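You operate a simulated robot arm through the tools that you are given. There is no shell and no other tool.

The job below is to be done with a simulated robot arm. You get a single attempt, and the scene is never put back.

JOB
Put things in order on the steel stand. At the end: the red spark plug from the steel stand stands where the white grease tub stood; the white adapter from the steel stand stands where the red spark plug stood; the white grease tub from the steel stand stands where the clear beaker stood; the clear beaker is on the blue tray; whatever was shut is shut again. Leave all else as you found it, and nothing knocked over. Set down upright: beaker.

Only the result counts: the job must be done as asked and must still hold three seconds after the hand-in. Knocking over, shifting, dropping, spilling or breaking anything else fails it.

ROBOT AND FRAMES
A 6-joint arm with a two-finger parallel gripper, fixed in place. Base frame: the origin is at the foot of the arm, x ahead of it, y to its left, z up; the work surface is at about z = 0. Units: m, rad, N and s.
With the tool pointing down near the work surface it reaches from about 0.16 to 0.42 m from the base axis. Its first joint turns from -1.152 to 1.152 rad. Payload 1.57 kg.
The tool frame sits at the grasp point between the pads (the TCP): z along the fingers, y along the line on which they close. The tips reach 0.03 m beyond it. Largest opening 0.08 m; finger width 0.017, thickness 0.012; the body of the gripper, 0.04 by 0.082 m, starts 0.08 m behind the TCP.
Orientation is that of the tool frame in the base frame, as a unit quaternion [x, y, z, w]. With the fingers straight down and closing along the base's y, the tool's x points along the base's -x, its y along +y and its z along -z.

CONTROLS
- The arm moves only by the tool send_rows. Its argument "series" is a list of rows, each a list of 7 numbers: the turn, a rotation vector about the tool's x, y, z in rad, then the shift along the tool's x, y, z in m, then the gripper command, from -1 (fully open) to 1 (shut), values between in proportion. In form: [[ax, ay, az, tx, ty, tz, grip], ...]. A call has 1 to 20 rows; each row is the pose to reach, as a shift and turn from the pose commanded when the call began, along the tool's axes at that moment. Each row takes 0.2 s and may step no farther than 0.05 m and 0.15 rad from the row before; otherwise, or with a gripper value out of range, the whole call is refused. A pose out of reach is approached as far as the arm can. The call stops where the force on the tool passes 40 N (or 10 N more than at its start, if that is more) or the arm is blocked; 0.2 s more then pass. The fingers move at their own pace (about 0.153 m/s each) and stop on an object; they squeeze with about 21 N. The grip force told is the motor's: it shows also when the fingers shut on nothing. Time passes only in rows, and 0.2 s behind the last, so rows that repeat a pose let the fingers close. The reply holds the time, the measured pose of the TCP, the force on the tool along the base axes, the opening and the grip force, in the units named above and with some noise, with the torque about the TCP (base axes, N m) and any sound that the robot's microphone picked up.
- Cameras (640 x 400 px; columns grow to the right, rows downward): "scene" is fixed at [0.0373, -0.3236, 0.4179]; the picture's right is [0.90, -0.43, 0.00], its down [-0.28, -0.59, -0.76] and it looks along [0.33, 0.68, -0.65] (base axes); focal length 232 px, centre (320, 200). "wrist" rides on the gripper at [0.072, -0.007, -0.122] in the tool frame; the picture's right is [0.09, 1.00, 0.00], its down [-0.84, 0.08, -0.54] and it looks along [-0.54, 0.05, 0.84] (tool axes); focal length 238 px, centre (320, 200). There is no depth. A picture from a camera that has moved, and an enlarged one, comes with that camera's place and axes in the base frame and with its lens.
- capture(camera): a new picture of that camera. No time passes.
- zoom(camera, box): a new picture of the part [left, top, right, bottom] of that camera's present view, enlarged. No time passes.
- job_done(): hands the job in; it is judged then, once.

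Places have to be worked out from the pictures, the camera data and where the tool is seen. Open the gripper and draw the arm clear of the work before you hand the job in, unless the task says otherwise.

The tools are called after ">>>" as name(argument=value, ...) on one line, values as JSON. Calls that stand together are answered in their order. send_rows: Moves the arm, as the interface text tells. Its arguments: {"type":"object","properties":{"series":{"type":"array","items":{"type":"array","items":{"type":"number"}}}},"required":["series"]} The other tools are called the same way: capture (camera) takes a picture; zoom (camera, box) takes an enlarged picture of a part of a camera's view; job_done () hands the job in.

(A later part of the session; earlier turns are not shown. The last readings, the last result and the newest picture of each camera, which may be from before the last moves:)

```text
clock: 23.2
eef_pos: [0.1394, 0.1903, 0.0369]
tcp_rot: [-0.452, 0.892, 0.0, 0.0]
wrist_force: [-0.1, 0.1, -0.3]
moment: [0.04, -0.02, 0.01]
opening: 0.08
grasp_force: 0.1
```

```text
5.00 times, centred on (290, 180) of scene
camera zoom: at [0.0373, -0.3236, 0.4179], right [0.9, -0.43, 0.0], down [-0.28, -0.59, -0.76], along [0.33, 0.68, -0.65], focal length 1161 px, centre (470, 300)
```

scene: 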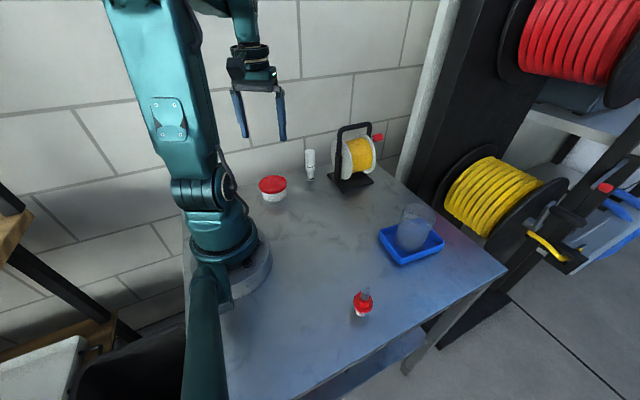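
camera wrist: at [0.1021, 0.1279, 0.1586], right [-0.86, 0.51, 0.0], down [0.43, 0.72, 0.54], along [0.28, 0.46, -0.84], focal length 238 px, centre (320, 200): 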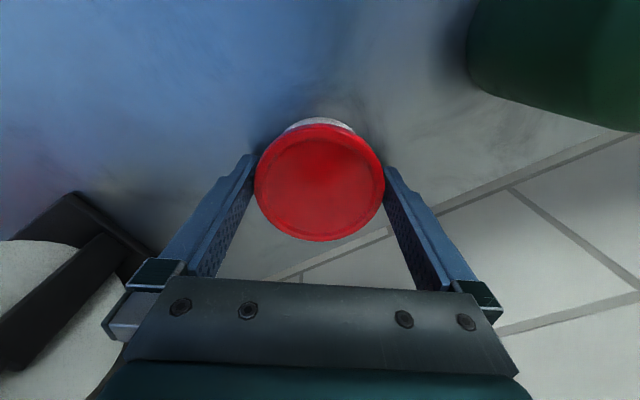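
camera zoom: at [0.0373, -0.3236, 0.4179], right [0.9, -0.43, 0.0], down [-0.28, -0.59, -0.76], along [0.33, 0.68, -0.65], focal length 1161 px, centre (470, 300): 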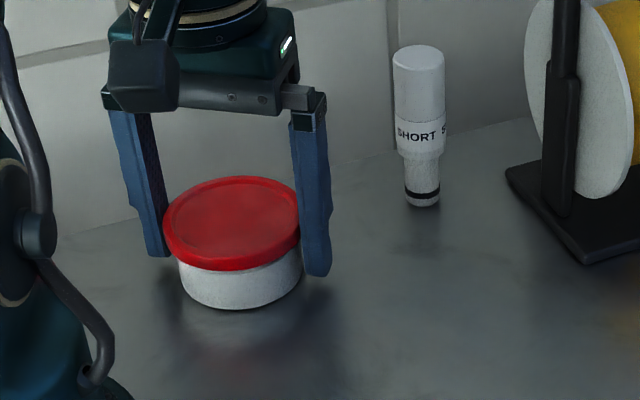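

The fingers straddle the lid with no contact; the tub centre is at the TCP, about (0.1394, 0.1903). I close gently in steps.

>>> send_rows(series=[[0, 0, 0, 0, 0, 0, -0.92], [0, 0, 0, 0, 0, 0, -0.86], [0, 0, 0, 0, 0, 0, -0.8], [0, 0, 0, 0, 0, 0, -0.75], [0, 0, 0, 0, 0, 0, -0.75]])

```text
clock: 24.4
eef_pos: [0.1392, 0.1896, 0.0379]
tcp_rot: [-0.452, 0.892, 0.001, -0.001]
wrist_force: [-0.8, 0.2, -1.4]
moment: [0.01, 0.01, 0.03]
opening: 0.0763
grasp_force: 20.9
```

Gripped at 0.0763 m. I lift 15 mm and check that lid and tub come up together.

>>> send_rows(series=[[0, 0, 0, 0, 0, -0.002, -0.6], [0, 0, 0, 0, 0, -0.006, -0.6], [0, 0, 0, 0, 0, -0.01, -0.6], [0, 0, 0, 0, 0, -0.015, -0.6], [0, 0, 0, 0, 0, -0.015, -0.6]])

>>> zoom(camera="scene", box=[240, 140, 340, 220])

```text
clock: 25.6
eef_pos: [0.1387, 0.1907, 0.0537]
tcp_rot: [-0.453, 0.892, 0.0, 0.001]
wrist_force: [0.4, -0.6, -1.2]
moment: [-0.02, 0.01, 0.01]
opening: 0.0764
grasp_force: 21.0
```

```text
5.00 times, centred on (290, 180) of scene
camera zoom: at [0.0373, -0.3236, 0.4179], right [0.9, -0.43, 0.0], down [-0.28, -0.59, -0.76], along [0.33, 0.68, -0.65], focal length 1161 px, centre (470, 300)
```

zoom: 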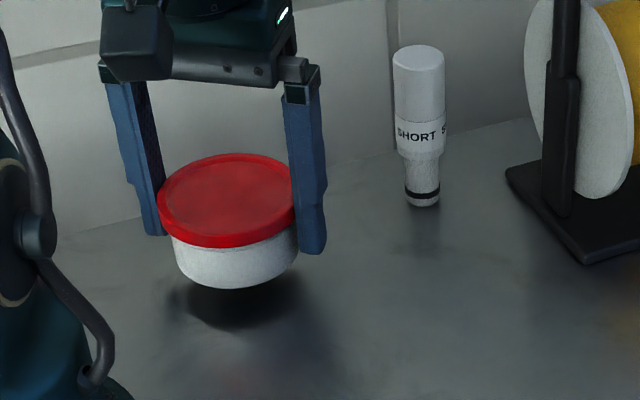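

The tub comes up whole with its lid. I raise it further and carry it to the beaker's old place (0.260, 0.051), turning the tool back to yaw 0 on the way.

>>> send_rows(series=[[0, 0, 0, 0, 0, -0.015, -0.6], [0, 0, 0, 0, 0, -0.035, -0.6], [0, 0, 0, 0, 0, -0.05, -0.6], [0, 0, 0.056, 0.0024, -0.0108, -0.05, -0.6], [0, 0, 0.169, 0.0073, -0.0323, -0.05, -0.6], [0, 0, 0.291, 0.0125, -0.0557, -0.05, -0.6], [0, 0, 0.413, 0.0178, -0.0791, -0.05, -0.6], [0, 0, 0.535, 0.023, -0.1024, -0.05, -0.6], [0, 0, 0.657, 0.0283, -0.1258, -0.05, -0.6], [0, 0, 0.769, 0.0331, -0.1474, -0.05, -0.6], [0, 0, 0.872, 0.0376, -0.1671, -0.05, -0.6], [0, 0, 0.938, 0.0404, -0.1797, -0.05, -0.6], [0, 0, 0.938, 0.0404, -0.1797, -0.05, -0.6]])

>>> capture(camera="scene")

>>> capture(camera="wrist")

```text
clock: 28.4
eef_pos: [0.2602, 0.0522, 0.1018]
tcp_rot: [0.001, 1.0, 0.0, 0.001]
wrist_force: [0.4, -0.1, -0.6]
moment: [-0.02, -0.02, -0.01]
opening: 0.0763
grasp_force: 21.2
```

```text
taken
```

scene: 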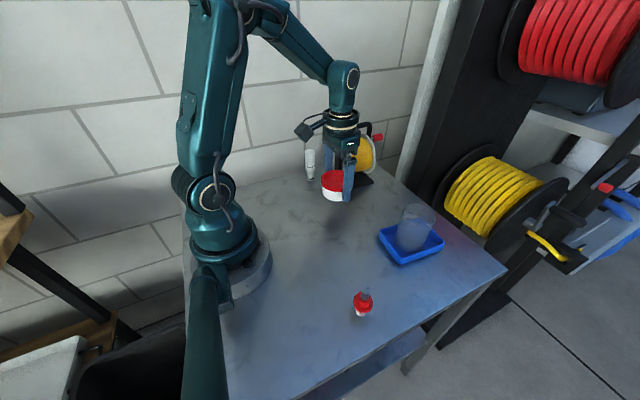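

```text
taken
camera wrist: at [0.1876, 0.0451, 0.2246], right [-0.09, 1.0, 0.0], down [0.84, 0.08, 0.54], along [0.54, 0.05, -0.84], focal length 238 px, centre (320, 200)
```

wrist: 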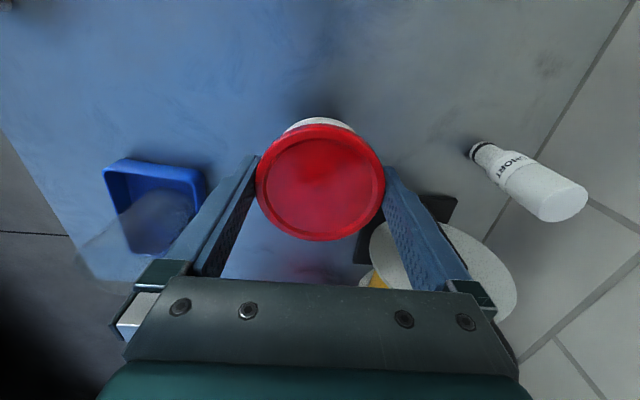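

The tub hangs level at the beaker's old place. I lower it to just above the table.

>>> send_rows(series=[[0, 0, 0, 0, 0, 0.012, -0.6], [0, 0, 0, 0, 0, 0.027, -0.6], [0, 0, 0, 0, 0, 0.042, -0.6], [0, 0, 0, 0, 0, 0.053, -0.6], [0, 0, 0, 0, 0, 0.06, -0.6], [0, 0, 0, 0, 0, 0.06, -0.6]])

>>> zoom(camera="scene", box=[290, 140, 390, 220])

```text
clock: 29.8
eef_pos: [0.2594, 0.0517, 0.0432]
tcp_rot: [0.0, 1.0, -0.001, 0.0]
wrist_force: [-0.3, -0.1, -1.0]
moment: [-0.03, -0.01, -0.02]
opening: 0.0764
grasp_force: 20.8
```

```text
5.00 times, centred on (340, 180) of scene
camera zoom: at [0.0373, -0.3236, 0.4179], right [0.9, -0.43, 0.0], down [-0.28, -0.59, -0.76], along [0.33, 0.68, -0.65], focal length 1161 px, centre (220, 300)
```

zoom: 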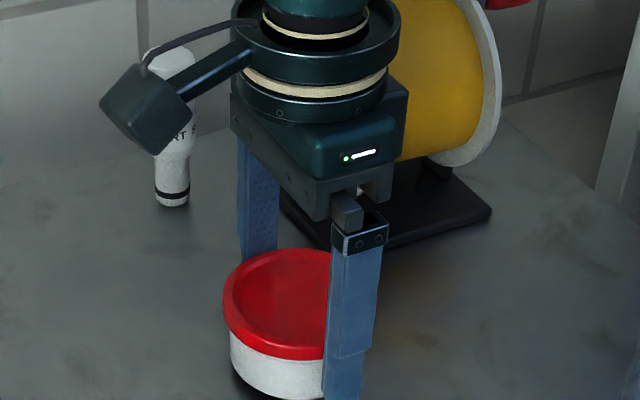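

About 5 mm remain. I lower in small steps while watching the force.

>>> send_rows(series=[[0, 0, 0, 0, 0, 0.002, -0.6], [0, 0, 0, 0, 0, 0.0035, -0.6], [0, 0, 0, 0, 0, 0.0035, -0.6]])

>>> send_rows(series=[[0, 0, 0, 0, 0, 0.001, -0.6], [0, 0, 0, 0, 0, 0.001, -0.6]])

```text
clock: 30.6
eef_pos: [0.259, 0.0511, 0.0382]
tcp_rot: [0.0, 1.0, -0.001, 0.0]
wrist_force: [-0.6, 0.2, -1.9]
moment: [0.0, -0.03, 0.01]
opening: 0.0764
grasp_force: 21.3
```

```text
clock: 31.2
eef_pos: [0.2607, 0.0505, 0.0383]
tcp_rot: [0.0, 1.0, 0.0, -0.001]
wrist_force: [0.3, 0.3, -1.3]
moment: [0.02, 0.0, 0.01]
opening: 0.0766
grasp_force: 20.7
```

No contact yet; another millimetre at a time.

>>> send_rows(series=[[0, 0, 0, 0, 0, 0.001, -0.6], [0, 0, 0, 0, 0, 0.001, -0.6]])

>>> send_rows(series=[[0, 0, 0, 0, 0, 0.0005, -0.6], [0, 0, 0, 0, 0, 0.0005, -0.6]])

```text
clock: 31.8
eef_pos: [0.2605, 0.0508, 0.0374]
tcp_rot: [-0.001, 1.0, -0.001, 0.001]
wrist_force: [0.2, -0.4, 0.5]
moment: [0.02, 0.04, 0.01]
opening: 0.0765
grasp_force: 21.0
```

```text
clock: 32.4
eef_pos: [0.2598, 0.0501, 0.0381]
tcp_rot: [0.0, 1.0, 0.001, 0.002]
wrist_force: [2.1, -2.9, 13.1]
moment: [-0.05, 0.05, 0.0]
opening: 0.0764
grasp_force: 21.4
```

The tub is on the table (13 N). I ease off half a millimetre and open fully.

>>> send_rows(series=[[0, 0, 0, 0, 0, -0.0005, -0.8], [0, 0, 0, 0, 0, -0.0005, -0.88], [0, 0, 0, 0, 0, -0.0005, -0.94], [0, 0, 0, 0, 0, -0.0005, -1], [0, 0, 0, 0, 0, -0.0005, -1]])

>>> zoom(camera="wrist", box=[230, 95, 410, 250])

```text
clock: 33.6
eef_pos: [0.2593, 0.052, 0.0381]
tcp_rot: [-0.001, 1.0, 0.0, 0.0]
wrist_force: [0.2, 0.1, -0.4]
moment: [0.0, -0.03, -0.01]
opening: 0.0799
grasp_force: 0.0
```

```text
2.58 times, centred on (320, 172) of wrist
camera zoom: at [0.1873, 0.0442, 0.1593], right [-0.09, 1.0, 0.0], down [0.84, 0.08, 0.54], along [0.54, 0.05, -0.84], focal length 615 px, centre (320, 271)
```

zoom: 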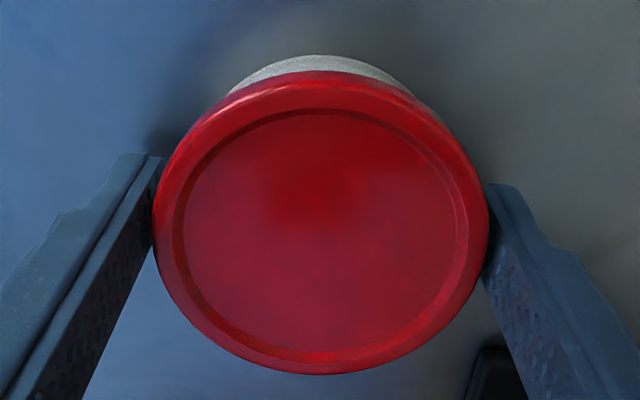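

Released. I raise slowly and check that the tub stays put.

>>> send_rows(series=[[0, 0, 0, 0, 0, -0.006, -1], [0, 0, 0, 0, 0, -0.014, -1], [0, 0, 0, 0, 0, -0.024, -1], [0, 0, 0, 0, 0, -0.04, -1], [0, 0, 0, 0, 0, -0.06, -1], [0, 0, 0, 0, 0, -0.09, -1], [0, 0, 0, 0, 0, -0.12, -1], [0, 0, 0, 0, 0, -0.15, -1], [0, 0, 0, 0, 0, -0.15, -1]])

>>> capture(camera="scene")

>>> capture(camera="wrist")

```text
clock: 35.6
eef_pos: [0.2595, 0.0503, 0.1887]
tcp_rot: [0.001, 1.0, 0.0, 0.001]
wrist_force: [-0.4, -0.1, -0.1]
moment: [-0.02, 0.04, 0.02]
opening: 0.0798
grasp_force: 0.1
```

```text
taken
```

scene: 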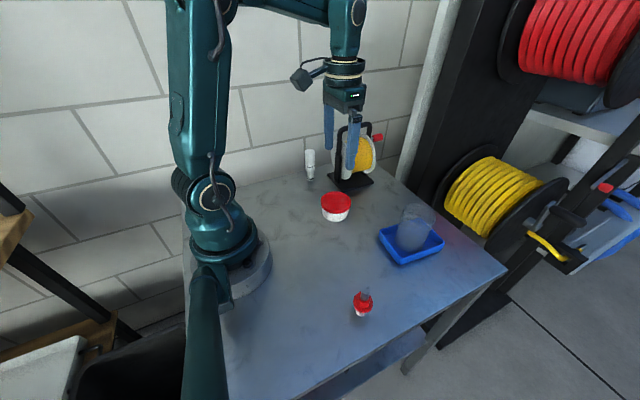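

```text
taken
camera wrist: at [0.1873, 0.0445, 0.3104], right [-0.09, 1.0, 0.0], down [0.84, 0.08, 0.54], along [0.54, 0.05, -0.84], focal length 238 px, centre (320, 200)
```

wrist: 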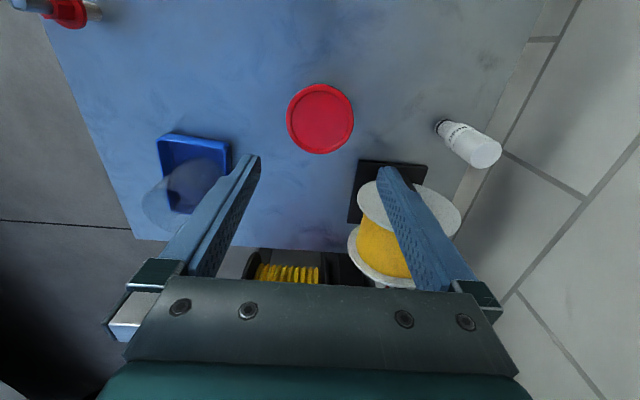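

The tub is in place and undisturbed. Now I swing over the spark plug (~(0.178, -0.19)), staying at z≈0.19 and turning to yaw ≈ -0.8.

>>> send_rows(series=[[0, 0, 0.04, 0.004, -0.012, 0, -1], [0, 0, 0.12, 0.012, -0.036, 0, -1], [0, 0, 0.21, 0.021, -0.063, 0, -1], [0, 0, 0.3, 0.0305, -0.09, 0, -1], [0, 0, 0.39, 0.04, -0.118, 0, -1], [0, 0, 0.48, 0.049, -0.145, 0, -1], [0, 0, 0.57, 0.058, -0.172, 0, -1], [0, 0, 0.66, 0.067, -0.199, 0, -1], [0, 0, 0.74, 0.0755, -0.224, 0, -1], [0, 0, 0.8, 0.0815, -0.2405, 0, -1], [0, 0, 0.8, 0.0815, -0.2405, 0, -1]])

>>> capture(camera="wrist")

>>> capture(camera="scene")

```text
clock: 38.0
eef_pos: [0.1786, -0.1899, 0.1886]
tcp_rot: [0.391, 0.921, -0.001, 0.001]
wrist_force: [0.4, 0.5, 1.2]
moment: [-0.02, -0.01, 0.01]
opening: 0.0799
grasp_force: 0.0
```

```text
taken
camera wrist: at [0.1235, -0.1436, 0.3096], right [0.65, 0.76, 0.0], down [0.64, -0.55, 0.54], along [0.41, -0.35, -0.84], focal length 238 px, centre (320, 200)
```

wrist: 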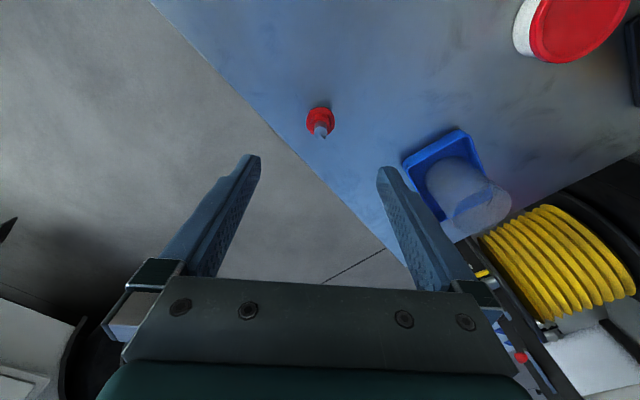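

```text
taken
```

scene: 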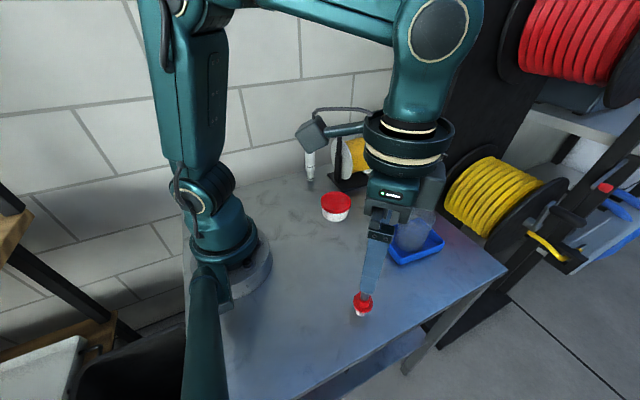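

>>> zoom(camera="wrist", box=[270, 80, 370, 160])

>>> zoom(camera="scene", box=[330, 270, 400, 330])

```text
5.00 times, centred on (320, 120) of wrist
camera zoom: at [0.1235, -0.1436, 0.3096], right [0.65, 0.76, 0.0], down [0.64, -0.55, 0.54], along [0.41, -0.35, -0.84], focal length 1192 px, centre (320, 600)
```

zoom: 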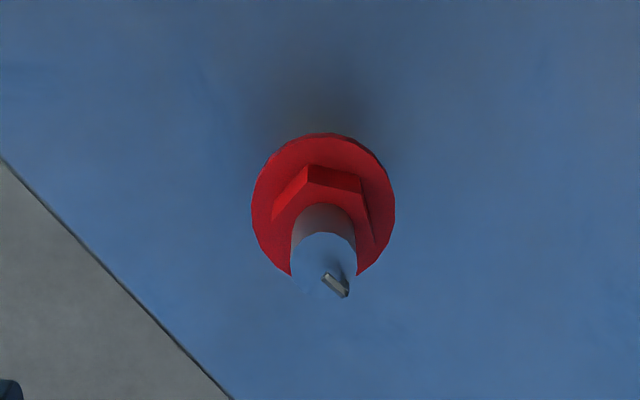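

```text
6.67 times, centred on (365, 300) of scene
camera zoom: at [0.0373, -0.3236, 0.4179], right [0.9, -0.43, 0.0], down [-0.28, -0.59, -0.76], along [0.33, 0.68, -0.65], focal length 1548 px, centre (20, -467)
```

zoom: 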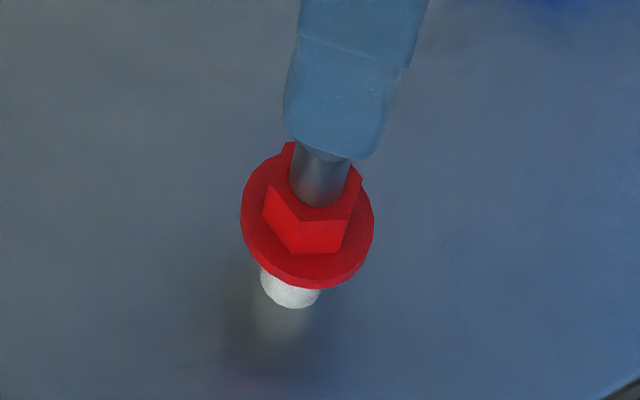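

The plug is right under the TCP, about (0.178, -0.190): thread on top (~13 mm), hex, flange (~32 mm) and a narrow white foot. I come lower for a closer look at its heights.

>>> send_rows(series=[[0, 0, 0, 0, 0, 0.02, -1], [0, 0, 0, 0, 0, 0.04, -1], [0, 0, 0, 0, 0, 0.06, -1], [0, 0, 0, 0, 0, 0.06, -1]])

>>> zoom(camera="wrist", box=[250, 100, 390, 210])

>>> zoom(camera="scene", box=[320, 240, 420, 330])

```text
clock: 39.0
eef_pos: [0.1797, -0.1895, 0.1275]
tcp_rot: [0.389, 0.921, -0.001, 0.001]
wrist_force: [0.3, -0.3, 0.4]
moment: [-0.01, 0.02, -0.03]
opening: 0.08
grasp_force: 0.1
```

```text
3.64 times, centred on (320, 155) of wrist
camera zoom: at [0.1237, -0.1433, 0.2489], right [0.65, 0.76, 0.0], down [0.64, -0.55, 0.54], along [0.41, -0.35, -0.84], focal length 867 px, centre (320, 364)
```

zoom: 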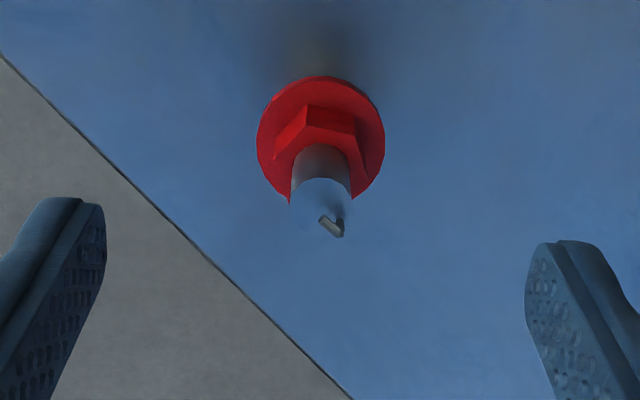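

```text
4.44 times, centred on (370, 285) of scene
camera zoom: at [0.0373, -0.3236, 0.4179], right [0.9, -0.43, 0.0], down [-0.28, -0.59, -0.76], along [0.33, 0.68, -0.65], focal length 1032 px, centre (98, -178)
```

zoom: 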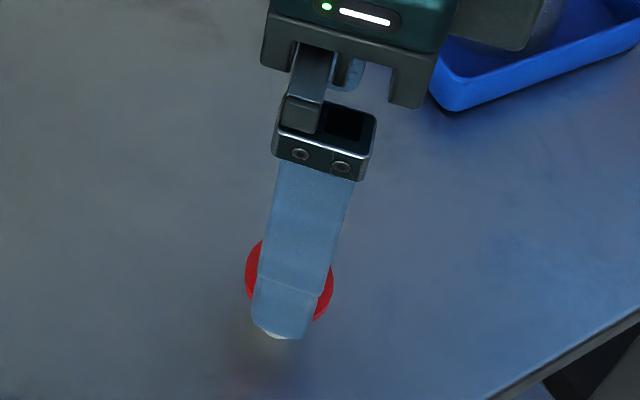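

Estimates: flange at z≈0.033, hex top ≈0.05, thread from 0.05 to ≈0.072. I'll grip the thread with the fingertips; first I turn back to yaw 0 so that the scene camera can see past the near finger, and narrow the fingers to ~0.045.

>>> send_rows(series=[[0, 0, -0.12, 0, 0, 0, -0.8], [0, 0, -0.26, 0, 0, 0, -0.6], [0, 0, -0.4, 0, 0, 0, -0.4], [0, 0, -0.54, 0, 0, 0, -0.2], [0, 0, -0.68, 0, 0, 0, -0.125], [0, 0, -0.8, 0, 0, 0, -0.125], [0, 0, -0.8, 0, 0, 0, -0.125]])

>>> zoom(camera="scene", box=[310, 240, 420, 330])

>>> zoom(camera="wrist", box=[250, 100, 390, 210])

```text
clock: 40.6
eef_pos: [0.1793, -0.1894, 0.1263]
tcp_rot: [-0.001, 1.0, -0.001, 0.0]
wrist_force: [0.1, -0.3, -1.1]
moment: [0.0, -0.01, -0.02]
opening: 0.0447
grasp_force: 0.0
```

```text
4.44 times, centred on (365, 285) of scene
camera zoom: at [0.0373, -0.3236, 0.4179], right [0.9, -0.43, 0.0], down [-0.28, -0.59, -0.76], along [0.33, 0.68, -0.65], focal length 1032 px, centre (120, -178)
```

zoom: 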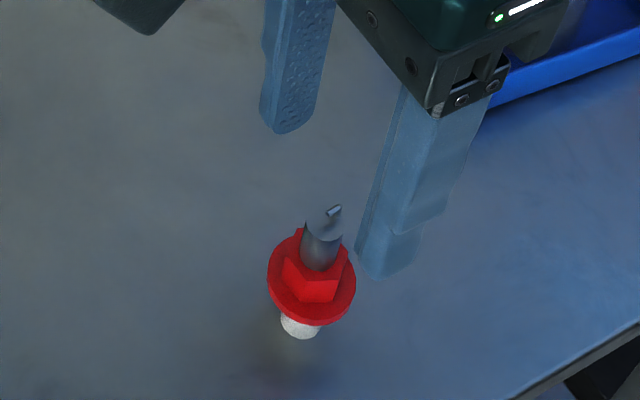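

```text
3.64 times, centred on (320, 155) of wrist
camera zoom: at [0.1062, -0.1965, 0.2491], right [-0.09, 1.0, 0.0], down [0.84, 0.08, 0.54], along [0.54, 0.05, -0.84], focal length 867 px, centre (320, 364)
```

zoom: 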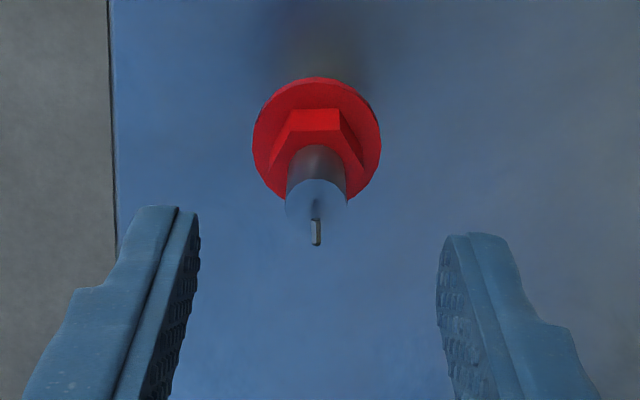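

The thread is centred between the fingers. I lower so that the tips sit just above the hex (TCP z ≈ 0.084) and check.

>>> send_rows(series=[[0, 0, 0, 0, 0, 0.012, -0.125], [0, 0, 0, 0, 0, 0.024, -0.125], [0, 0, 0, 0, 0, 0.035, -0.125], [0, 0, 0, 0, 0, 0.042, -0.125], [0, 0, 0, 0, 0, 0.042, -0.125]])

>>> zoom(camera="scene", box=[320, 260, 400, 330])

>>> zoom(camera="wrist", box=[250, 100, 390, 230])

```text
clock: 41.8
eef_pos: [0.1799, -0.1882, 0.0847]
tcp_rot: [0.0, 1.0, 0.0, 0.0]
wrist_force: [-0.4, -0.2, 0.9]
moment: [-0.01, 0.06, 0.0]
opening: 0.0451
grasp_force: 0.1
```

```text
5.71 times, centred on (360, 295) of scene
camera zoom: at [0.0373, -0.3236, 0.4179], right [0.9, -0.43, 0.0], down [-0.28, -0.59, -0.76], along [0.33, 0.68, -0.65], focal length 1327 px, centre (91, -343)
```

zoom: 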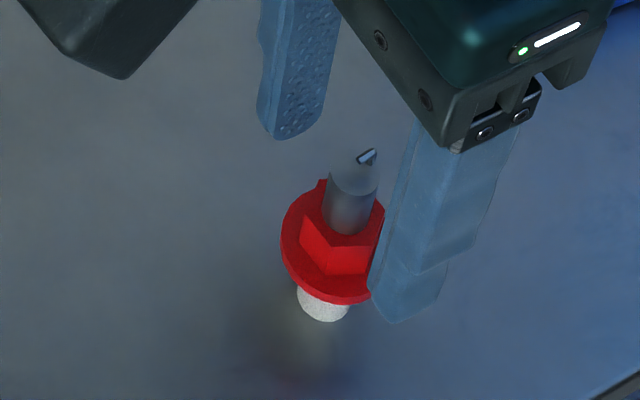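

```text
3.08 times, centred on (320, 165) of wrist
camera zoom: at [0.1059, -0.1962, 0.2065], right [-0.09, 1.0, 0.0], down [0.84, 0.08, 0.54], along [0.54, 0.05, -0.84], focal length 733 px, centre (320, 308)
```

zoom: 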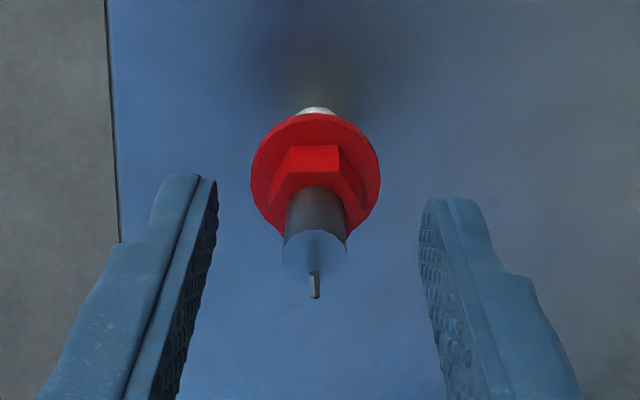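

Hex top looks nearer z≈0.054, so I raise 3 mm to keep the tips above it, then close gradually on the thread.

>>> send_rows(series=[[0, 0, 0, 0, 0, -0.003, -0.125], [0, 0, 0, 0, 0, -0.003, 0.2], [0, 0, 0, 0, 0, -0.003, 0.4], [0, 0, 0, 0, 0, -0.003, 0.5], [0, 0, 0, 0, 0, -0.003, 0.58], [0, 0, 0, 0, 0, -0.003, 0.65], [0, 0, 0, 0, 0, -0.003, 0.7], [0, 0, 0, 0, 0, -0.003, 0.75], [0, 0, 0, 0, 0, -0.003, 0.75]])

>>> zoom(camera="scene", box=[320, 260, 400, 330])

>>> zoom(camera="wrist", box=[250, 100, 390, 230])

```text
clock: 43.8
eef_pos: [0.1788, -0.1892, 0.0874]
tcp_rot: [0.0, 1.0, 0.0, 0.002]
wrist_force: [0.2, 0.2, 0.6]
moment: [0.03, -0.03, 0.01]
opening: 0.0124
grasp_force: 20.9
```

```text
5.71 times, centred on (360, 295) of scene
camera zoom: at [0.0373, -0.3236, 0.4179], right [0.9, -0.43, 0.0], down [-0.28, -0.59, -0.76], along [0.33, 0.68, -0.65], focal length 1327 px, centre (91, -343)
```

zoom: 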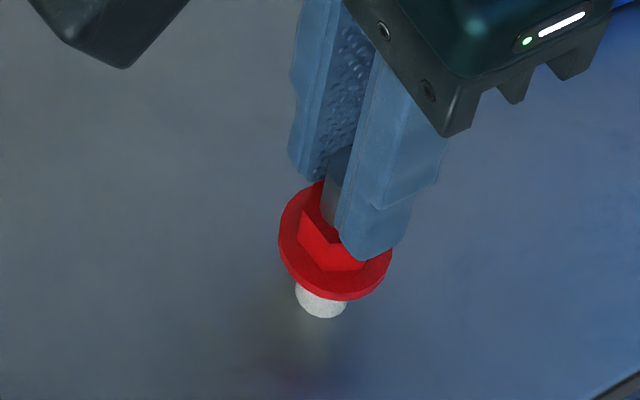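

```text
3.08 times, centred on (320, 165) of wrist
camera zoom: at [0.1062, -0.1961, 0.2095], right [-0.09, 1.0, 0.0], down [0.84, 0.08, 0.54], along [0.54, 0.05, -0.84], focal length 733 px, centre (320, 308)
```

zoom: 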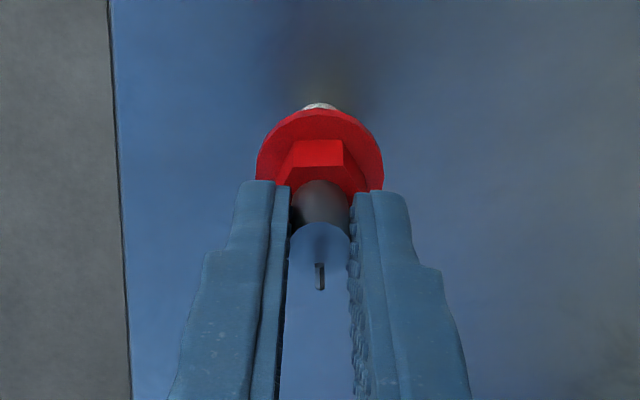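

The thread is gripped (12.4 mm). I lift the plug straight up and check it hangs upright.

>>> send_rows(series=[[0, 0, 0, 0, 0, -0.003, 0.8], [0, 0, 0, 0, 0, -0.01, 0.8], [0, 0, 0, 0, 0, -0.025, 0.8], [0, 0, 0, 0, 0, -0.045, 0.8], [0, 0, 0, 0, 0, -0.065, 0.8], [0, 0, 0, 0, 0, -0.085, 0.8], [0, 0, 0, 0, 0, -0.085, 0.8]])

>>> zoom(camera="scene", box=[310, 200, 430, 320])

>>> capture(camera="wrist")

```text
clock: 45.4
eef_pos: [0.1785, -0.1873, 0.1728]
tcp_rot: [-0.001, 1.0, 0.0, -0.001]
wrist_force: [0.4, -0.8, -0.1]
moment: [0.02, -0.01, 0.01]
opening: 0.0128
grasp_force: 21.5
```

```text
3.33 times, centred on (370, 260) of scene
camera zoom: at [0.0373, -0.3236, 0.4179], right [0.9, -0.43, 0.0], down [-0.28, -0.59, -0.76], along [0.33, 0.68, -0.65], focal length 774 px, centre (153, 0)
```

zoom: 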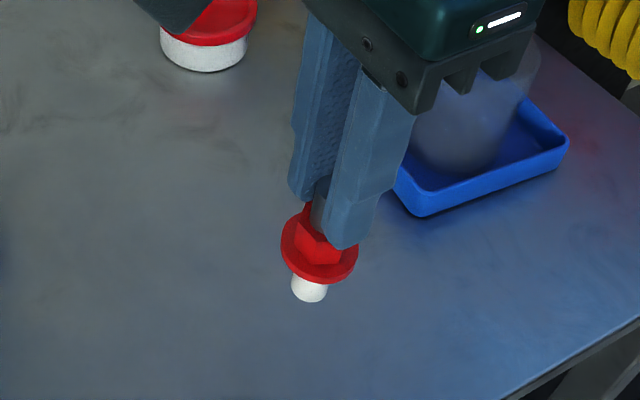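

```text
taken
camera wrist: at [0.1065, -0.1957, 0.2947], right [-0.09, 1.0, 0.0], down [0.84, 0.08, 0.54], along [0.54, 0.05, -0.84], focal length 238 px, centre (320, 200)
```

wrist: 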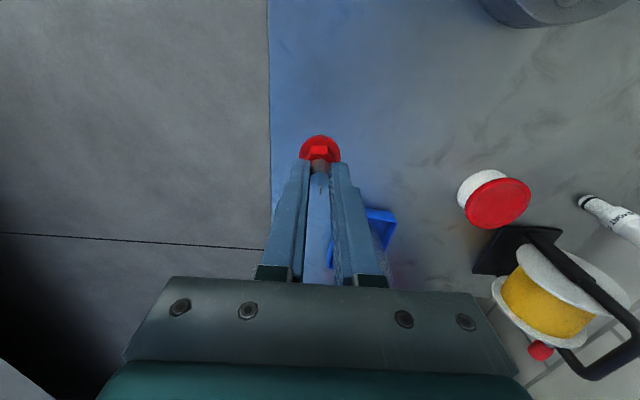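

The plug hangs upright. I carry it along an arc (radius ~0.26, base of the plug ~0.085 high) over to the tub's old place (0.139, 0.190).

>>> send_rows(series=[[0, 0, -0.04, -0.0214, 0.0205, 0, 0.8], [0, 0, -0.1, -0.041, 0.0452, 0, 0.8], [0, 0, -0.17, -0.0576, 0.0721, 0, 0.8], [0, 0, -0.24, -0.0699, 0.1013, 0, 0.8], [0, 0, -0.31, -0.0786, 0.1317, 0, 0.8], [0, 0, -0.38, -0.0837, 0.1629, 0, 0.8], [0, 0, -0.45, -0.0839, 0.1946, 0, 0.8], [0, 0, -0.52, -0.0804, 0.2259, 0, 0.8], [0, 0, -0.59, -0.0723, 0.2561, 0, 0.8], [0, 0, -0.66, -0.0597, 0.2846, 0, 0.8], [0, 0, -0.73, -0.0439, 0.3111, 0, 0.8], [0, 0, -0.8, -0.0245, 0.3346, 0, 0.8], [0, 0, -0.86, -0.0019, 0.3545, 0, 0.8], [0, 0, -0.91, 0.0206, 0.3696, 0, 0.8], [0, 0, -0.938, 0.0396, 0.3794, 0, 0.8], [0, 0, -0.938, 0.0396, 0.3794, 0, 0.8]])

>>> capture(camera="scene")

>>> capture(camera="wrist")

```text
clock: 48.8
eef_pos: [0.1393, 0.1915, 0.1734]
tcp_rot: [-0.452, 0.892, 0.001, -0.001]
wrist_force: [-0.2, -0.5, 0.3]
moment: [0.01, -0.02, -0.03]
opening: 0.0122
grasp_force: 21.2
```

```text
taken
```

scene: 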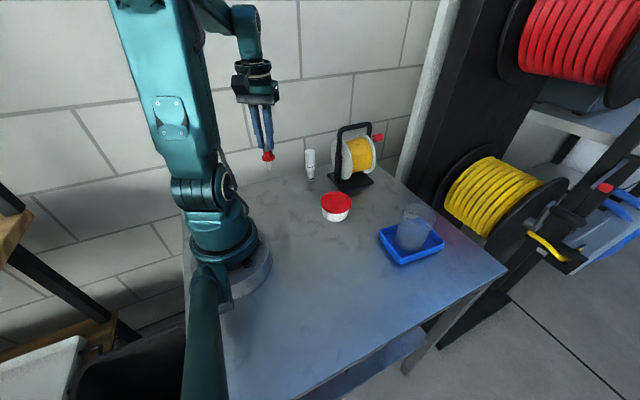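

```text
taken
camera wrist: at [0.102, 0.1285, 0.2946], right [-0.86, 0.51, 0.0], down [0.43, 0.72, 0.54], along [0.28, 0.47, -0.84], focal length 238 px, centre (320, 200)
```

wrist: 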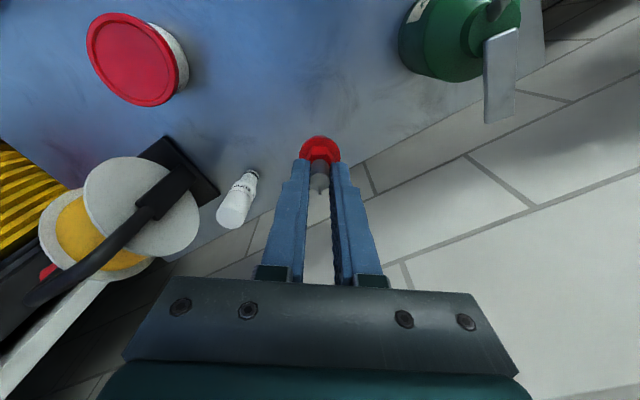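

The plug is above the tub's old place. I lower it to a few millimetres above the table.

>>> send_rows(series=[[0, 0, 0, 0, 0, 0.015, 0.8], [0, 0, 0, 0, 0, 0.032, 0.8], [0, 0, 0, 0, 0, 0.05, 0.8], [0, 0, 0, 0, 0, 0.066, 0.8], [0, 0, 0, 0, 0, 0.076, 0.8], [0, 0, 0, 0, 0, 0.08, 0.8], [0, 0, 0, 0, 0, 0.08, 0.8]])

>>> zoom(camera="scene", box=[230, 130, 330, 220])

```text
clock: 50.4
eef_pos: [0.14, 0.1908, 0.0928]
tcp_rot: [-0.452, 0.892, -0.001, 0.0]
wrist_force: [0.2, -0.5, 0.6]
moment: [0.01, 0.01, -0.04]
opening: 0.0124
grasp_force: 20.5
```

```text
4.44 times, centred on (280, 175) of scene
camera zoom: at [0.0373, -0.3236, 0.4179], right [0.9, -0.43, 0.0], down [-0.28, -0.59, -0.76], along [0.33, 0.68, -0.65], focal length 1032 px, centre (498, 311)
```

zoom: 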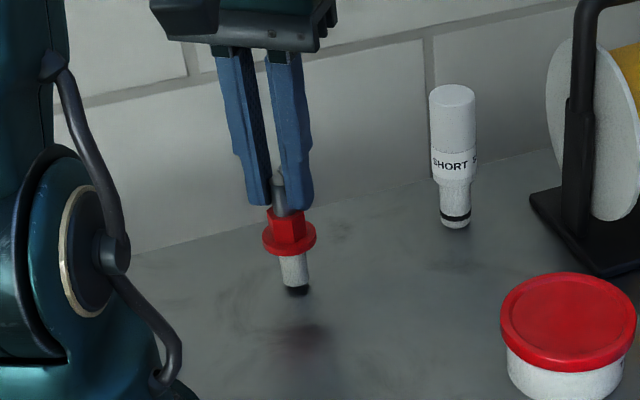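

The plug is upright a few millimetres above the table, clear of everything. I lower in small steps.

>>> send_rows(series=[[0, 0, 0, 0, 0, 0.002, 0.8], [0, 0, 0, 0, 0, 0.004, 0.8], [0, 0, 0, 0, 0, 0.004, 0.8]])

>>> send_rows(series=[[0, 0, 0, 0, 0, 0.001, 0.8], [0, 0, 0, 0, 0, 0.001, 0.8]])

```text
clock: 51.2
eef_pos: [0.1405, 0.1901, 0.0885]
tcp_rot: [-0.452, 0.892, 0.0, 0.001]
wrist_force: [-0.1, -0.2, -0.5]
moment: [0.03, 0.04, -0.03]
opening: 0.0127
grasp_force: 20.8
```

```text
clock: 51.8
eef_pos: [0.1395, 0.1905, 0.0889]
tcp_rot: [-0.453, 0.892, 0.0, 0.0]
wrist_force: [0.8, -0.8, -0.1]
moment: [-0.03, 0.0, 0.0]
opening: 0.0124
grasp_force: 20.7
```

No contact yet; I continue half-millimetre to millimetre steps.

>>> send_rows(series=[[0, 0, 0, 0, 0, 0.001, 0.8], [0, 0, 0, 0, 0, 0.001, 0.8]])

>>> send_rows(series=[[0, 0, 0, 0, 0, 0.0005, 0.8], [0, 0, 0, 0, 0, 0.0005, 0.8]])

```text
clock: 52.4
eef_pos: [0.1404, 0.1913, 0.0876]
tcp_rot: [-0.452, 0.892, -0.001, 0.001]
wrist_force: [-0.7, -1.2, 15.8]
moment: [0.01, 0.07, -0.02]
opening: 0.0127
grasp_force: 21.3
```

```text
clock: 53.0
eef_pos: [0.1406, 0.1913, 0.0863]
tcp_rot: [-0.452, 0.892, -0.001, 0.001]
wrist_force: [1.0, 1.5, 16.4]
moment: [0.18, -0.08, 0.0]
opening: 0.0125
grasp_force: 20.9
```

Contact (≈16 N). I ease off a millimetre and check the plug's posture before opening.

>>> send_rows(series=[[0, 0, 0, 0, 0, -0.0008, 0.8], [0, 0, 0, 0, 0, -0.0008, 0.8]])

>>> zoom(camera="scene", box=[240, 150, 320, 215])

>>> zoom(camera="wrist", box=[250, 100, 390, 230])

```text
clock: 53.6
eef_pos: [0.1387, 0.1892, 0.0879]
tcp_rot: [-0.452, 0.892, -0.001, -0.002]
wrist_force: [-0.3, 1.3, -0.6]
moment: [0.01, -0.03, 0.0]
opening: 0.0127
grasp_force: 21.2
```

```text
6.15 times, centred on (280, 182) of scene
camera zoom: at [0.0373, -0.3236, 0.4179], right [0.9, -0.43, 0.0], down [-0.28, -0.59, -0.76], along [0.33, 0.68, -0.65], focal length 1429 px, centre (566, 308)
```

zoom: 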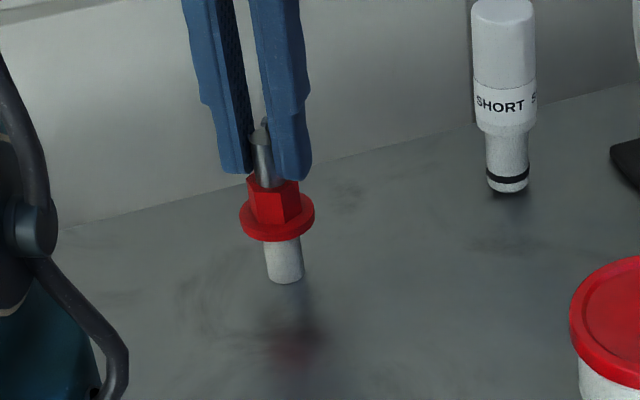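

```text
3.08 times, centred on (320, 165) of wrist
camera zoom: at [0.1018, 0.1273, 0.209], right [-0.86, 0.51, 0.0], down [0.43, 0.72, 0.54], along [0.28, 0.46, -0.84], focal length 733 px, centre (320, 308)
```

zoom: 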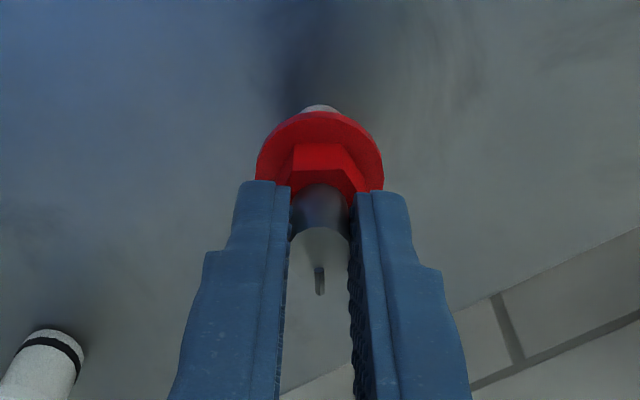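

The plug stands vertical and its foot projects exactly where the tub's base centre was. I lower a hair and open the fingers slowly.

>>> send_rows(series=[[0, 0, 0, 0, 0, 0.0005, 0.8], [0, 0, 0, 0, 0, 0.0005, 0.66], [0, 0, 0, 0, 0, 0.0005, 0.6], [0, 0, 0, 0, 0, 0.0005, 0.5], [0, 0, 0, 0, 0, 0.0005, 0.35], [0, 0, 0, 0, 0, 0.0005, 0.15], [0, 0, 0, 0, 0, 0.0005, -0.125], [0, 0, 0, 0, 0, 0.0005, -0.125]])

>>> zoom(camera="scene", box=[240, 150, 320, 215])

>>> zoom(camera="wrist", box=[250, 100, 390, 230])

```text
clock: 55.4
eef_pos: [0.1405, 0.1884, 0.0872]
tcp_rot: [-0.453, 0.891, -0.002, 0.0]
wrist_force: [-0.5, -0.4, 0.3]
moment: [0.0, -0.02, -0.01]
opening: 0.0451
grasp_force: 0.1
```

```text
6.15 times, centred on (280, 182) of scene
camera zoom: at [0.0373, -0.3236, 0.4179], right [0.9, -0.43, 0.0], down [-0.28, -0.59, -0.76], along [0.33, 0.68, -0.65], focal length 1429 px, centre (566, 308)
```

zoom: 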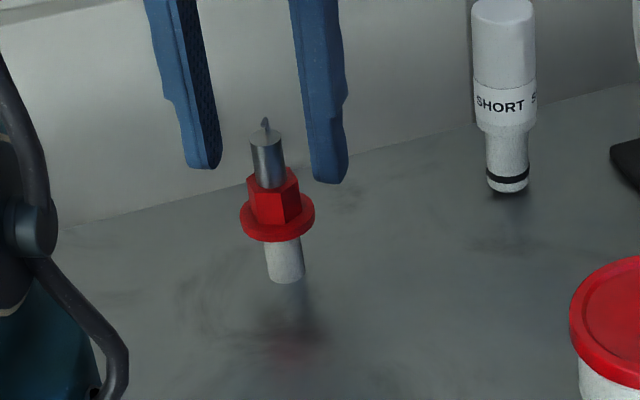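

```text
3.08 times, centred on (320, 165) of wrist
camera zoom: at [0.102, 0.1275, 0.2088], right [-0.86, 0.51, 0.0], down [0.43, 0.72, 0.54], along [0.28, 0.46, -0.84], focal length 733 px, centre (320, 308)
```

zoom: 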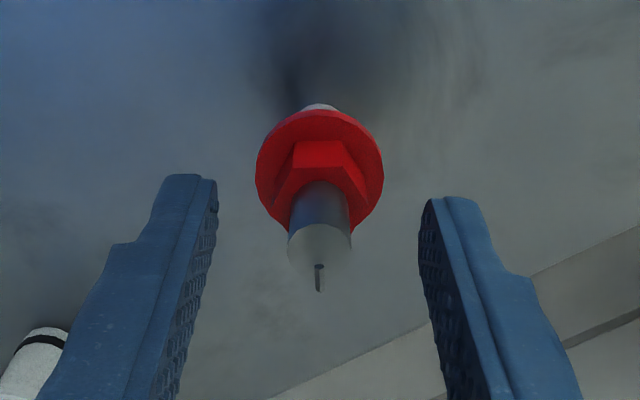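

The plug stands free where the tub was. I raise straight up clear of it.

>>> send_rows(series=[[0, 0, 0, 0, 0, -0.005, -0.125], [0, 0, 0, 0, 0, -0.015, -0.125], [0, 0, 0, 0, 0, -0.035, -0.125], [0, 0, 0, 0, 0, -0.06, -0.125], [0, 0, 0, 0, 0, -0.085, -0.125], [0, 0, 0, 0, 0, -0.105, -0.125], [0, 0, 0, 0, 0, -0.105, -0.125]])

>>> capture(camera="wrist")

>>> capture(camera="scene")

```text
clock: 57.0
eef_pos: [0.1386, 0.1904, 0.1913]
tcp_rot: [-0.453, 0.891, 0.001, 0.0]
wrist_force: [0.5, 0.7, 0.7]
moment: [0.0, 0.01, -0.01]
opening: 0.0449
grasp_force: 0.1
```

```text
taken
camera wrist: at [0.1021, 0.1283, 0.3134], right [-0.86, 0.51, 0.0], down [0.43, 0.72, 0.54], along [0.28, 0.47, -0.84], focal length 238 px, centre (320, 200)
```

wrist: 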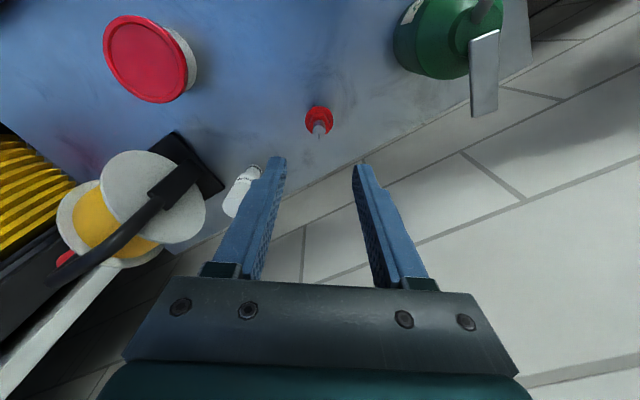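

```text
taken
```

scene: 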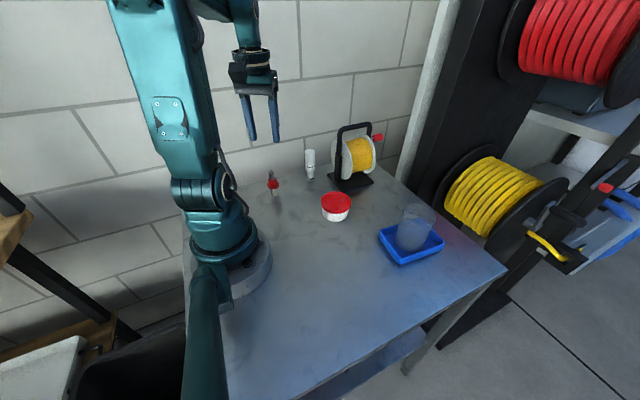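

Everything stands as it should. I move above the adapter (~(0.261, 0.212)) and turn so the fingers close parallel to the wall.

>>> send_rows(series=[[0, 0, -0.06, -0.008, -0.008, 0, -0.125], [0, 0, -0.15, -0.021, -0.02, 0, -0.125], [0, 0, -0.25, -0.035, -0.034, 0, -0.125], [0, 0, -0.35, -0.049, -0.047, 0, -0.125], [0, 0, -0.45, -0.063, -0.061, 0, -0.125], [0, 0, -0.55, -0.077, -0.074, 0, -0.125], [0, 0, -0.632, -0.0884, -0.0854, 0, -0.125], [0, 0, -0.632, -0.0884, -0.0854, 0, -0.125]])

>>> capture(camera="wrist")

>>> capture(camera="scene")

```text
clock: 58.8
eef_pos: [0.2599, 0.2115, 0.1927]
tcp_rot: [0.708, -0.707, 0.001, 0.0]
wrist_force: [0.2, -0.2, 0.0]
moment: [0.01, 0.01, 0.0]
opening: 0.0451
grasp_force: 0.1
```

```text
taken
camera wrist: at [0.2661, 0.1386, 0.314], right [-1.0, -0.09, 0.0], down [-0.08, 0.84, 0.54], along [-0.05, 0.54, -0.84], focal length 238 px, centre (320, 200)
```

wrist: 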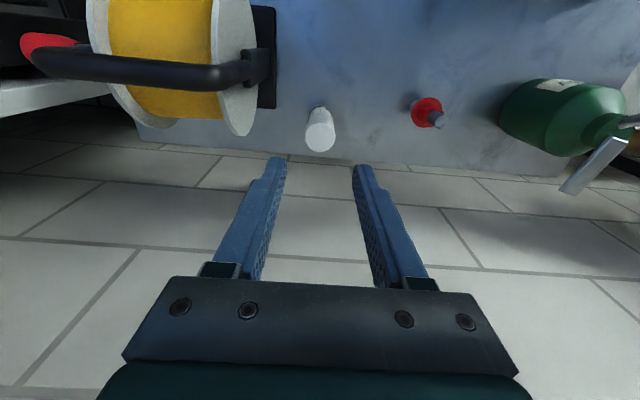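

```text
taken
```

scene: 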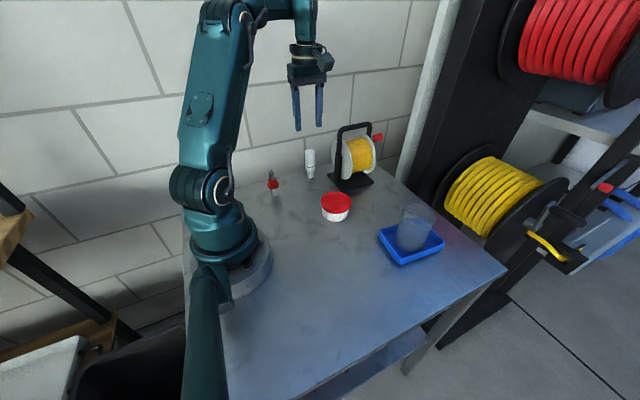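

>>> zoom(camera="wrist", box=[260, 80, 380, 180])

>>> zoom(camera="scene", box=[270, 70, 390, 200])

>>> zoom(camera="scene", box=[290, 140, 350, 190])

```text
4.00 times, centred on (320, 130) of wrist
camera zoom: at [0.2661, 0.1386, 0.314], right [-1.0, -0.09, 0.0], down [-0.08, 0.84, 0.54], along [-0.05, 0.54, -0.84], focal length 953 px, centre (320, 480)
```

zoom: 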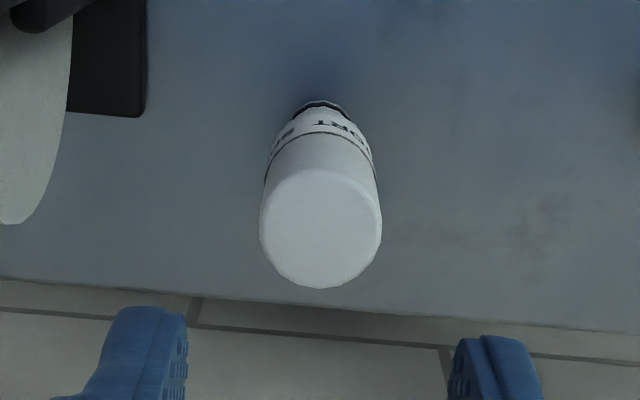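

```text
3.08 times, centred on (330, 135) of scene
camera zoom: at [0.0373, -0.3236, 0.4179], right [0.9, -0.43, 0.0], down [-0.28, -0.59, -0.76], along [0.33, 0.68, -0.65], focal length 714 px, centre (289, 400)
```

zoom: 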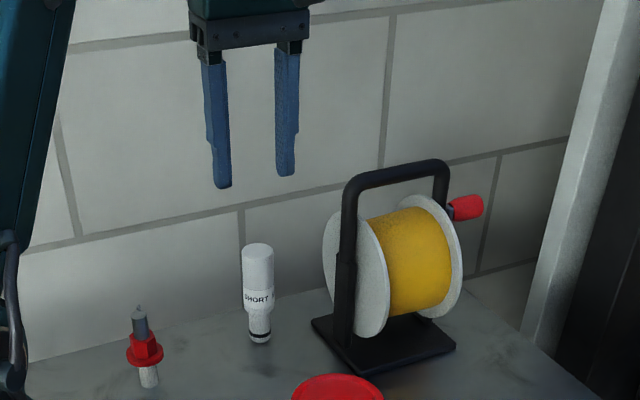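

```text
8.00 times, centred on (320, 165) of scene
camera zoom: at [0.0373, -0.3236, 0.4179], right [0.9, -0.43, 0.0], down [-0.28, -0.59, -0.76], along [0.33, 0.68, -0.65], focal length 1857 px, centre (320, 480)
```

zoom: 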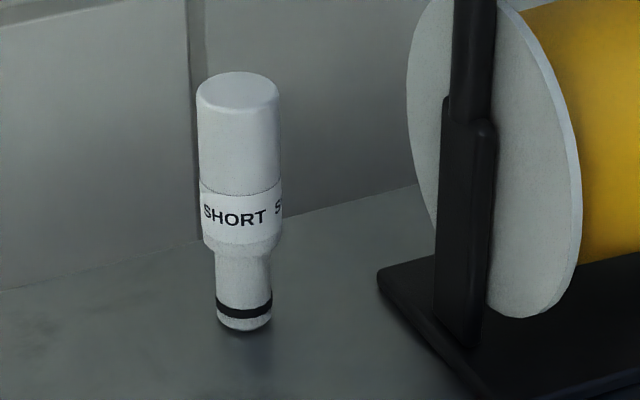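

The adapter (0.0285 m wide body from z≈0.043 to 0.095) is centred under the tool and the spool handle (x≈0.325) stays clear. I descend in two stages, first to just around its top.

>>> send_rows(series=[[0, 0, 0, 0, 0, 0.015, -0.125], [0, 0, 0, 0, 0, 0.035, -0.125], [0, 0, 0, 0, 0, 0.055, -0.125], [0, 0, 0, 0, 0, 0.065, -0.125], [0, 0, 0, 0, 0, 0.065, -0.125]])

>>> zoom(camera="wrist", box=[240, 80, 400, 220])

>>> zoom(camera="scene", box=[270, 90, 390, 200])

```text
clock: 60.0
eef_pos: [0.26, 0.2111, 0.1279]
tcp_rot: [-0.707, 0.707, -0.001, -0.001]
wrist_force: [0.4, -0.7, 0.1]
moment: [-0.02, 0.02, -0.02]
opening: 0.0452
grasp_force: 0.2
```

```text
2.86 times, centred on (320, 150) of wrist
camera zoom: at [0.2656, 0.1385, 0.249], right [-1.0, -0.09, 0.0], down [-0.08, 0.84, 0.54], along [-0.05, 0.54, -0.84], focal length 681 px, centre (320, 343)
```

zoom: 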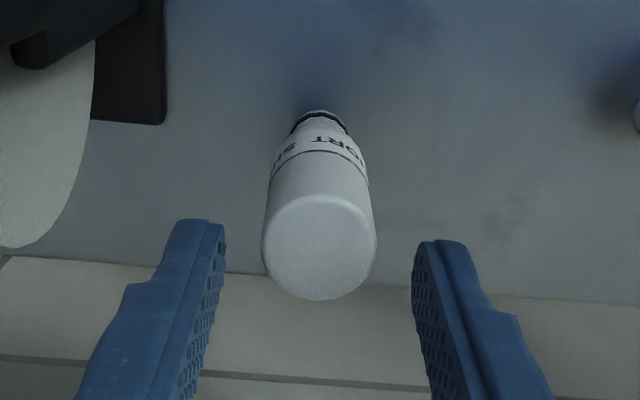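

```text
3.64 times, centred on (330, 145) of scene
camera zoom: at [0.0373, -0.3236, 0.4179], right [0.9, -0.43, 0.0], down [-0.28, -0.59, -0.76], along [0.33, 0.68, -0.65], focal length 844 px, centre (284, 400)
```

zoom: 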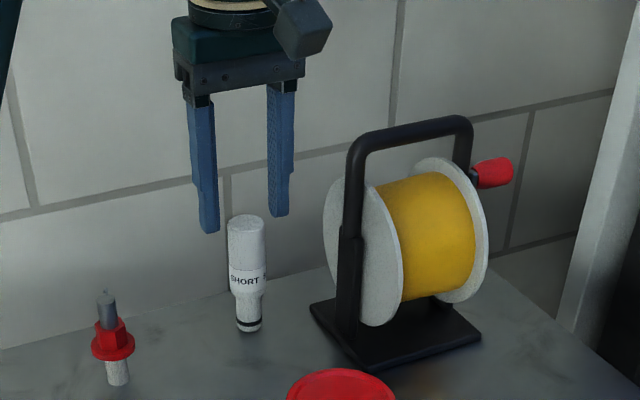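

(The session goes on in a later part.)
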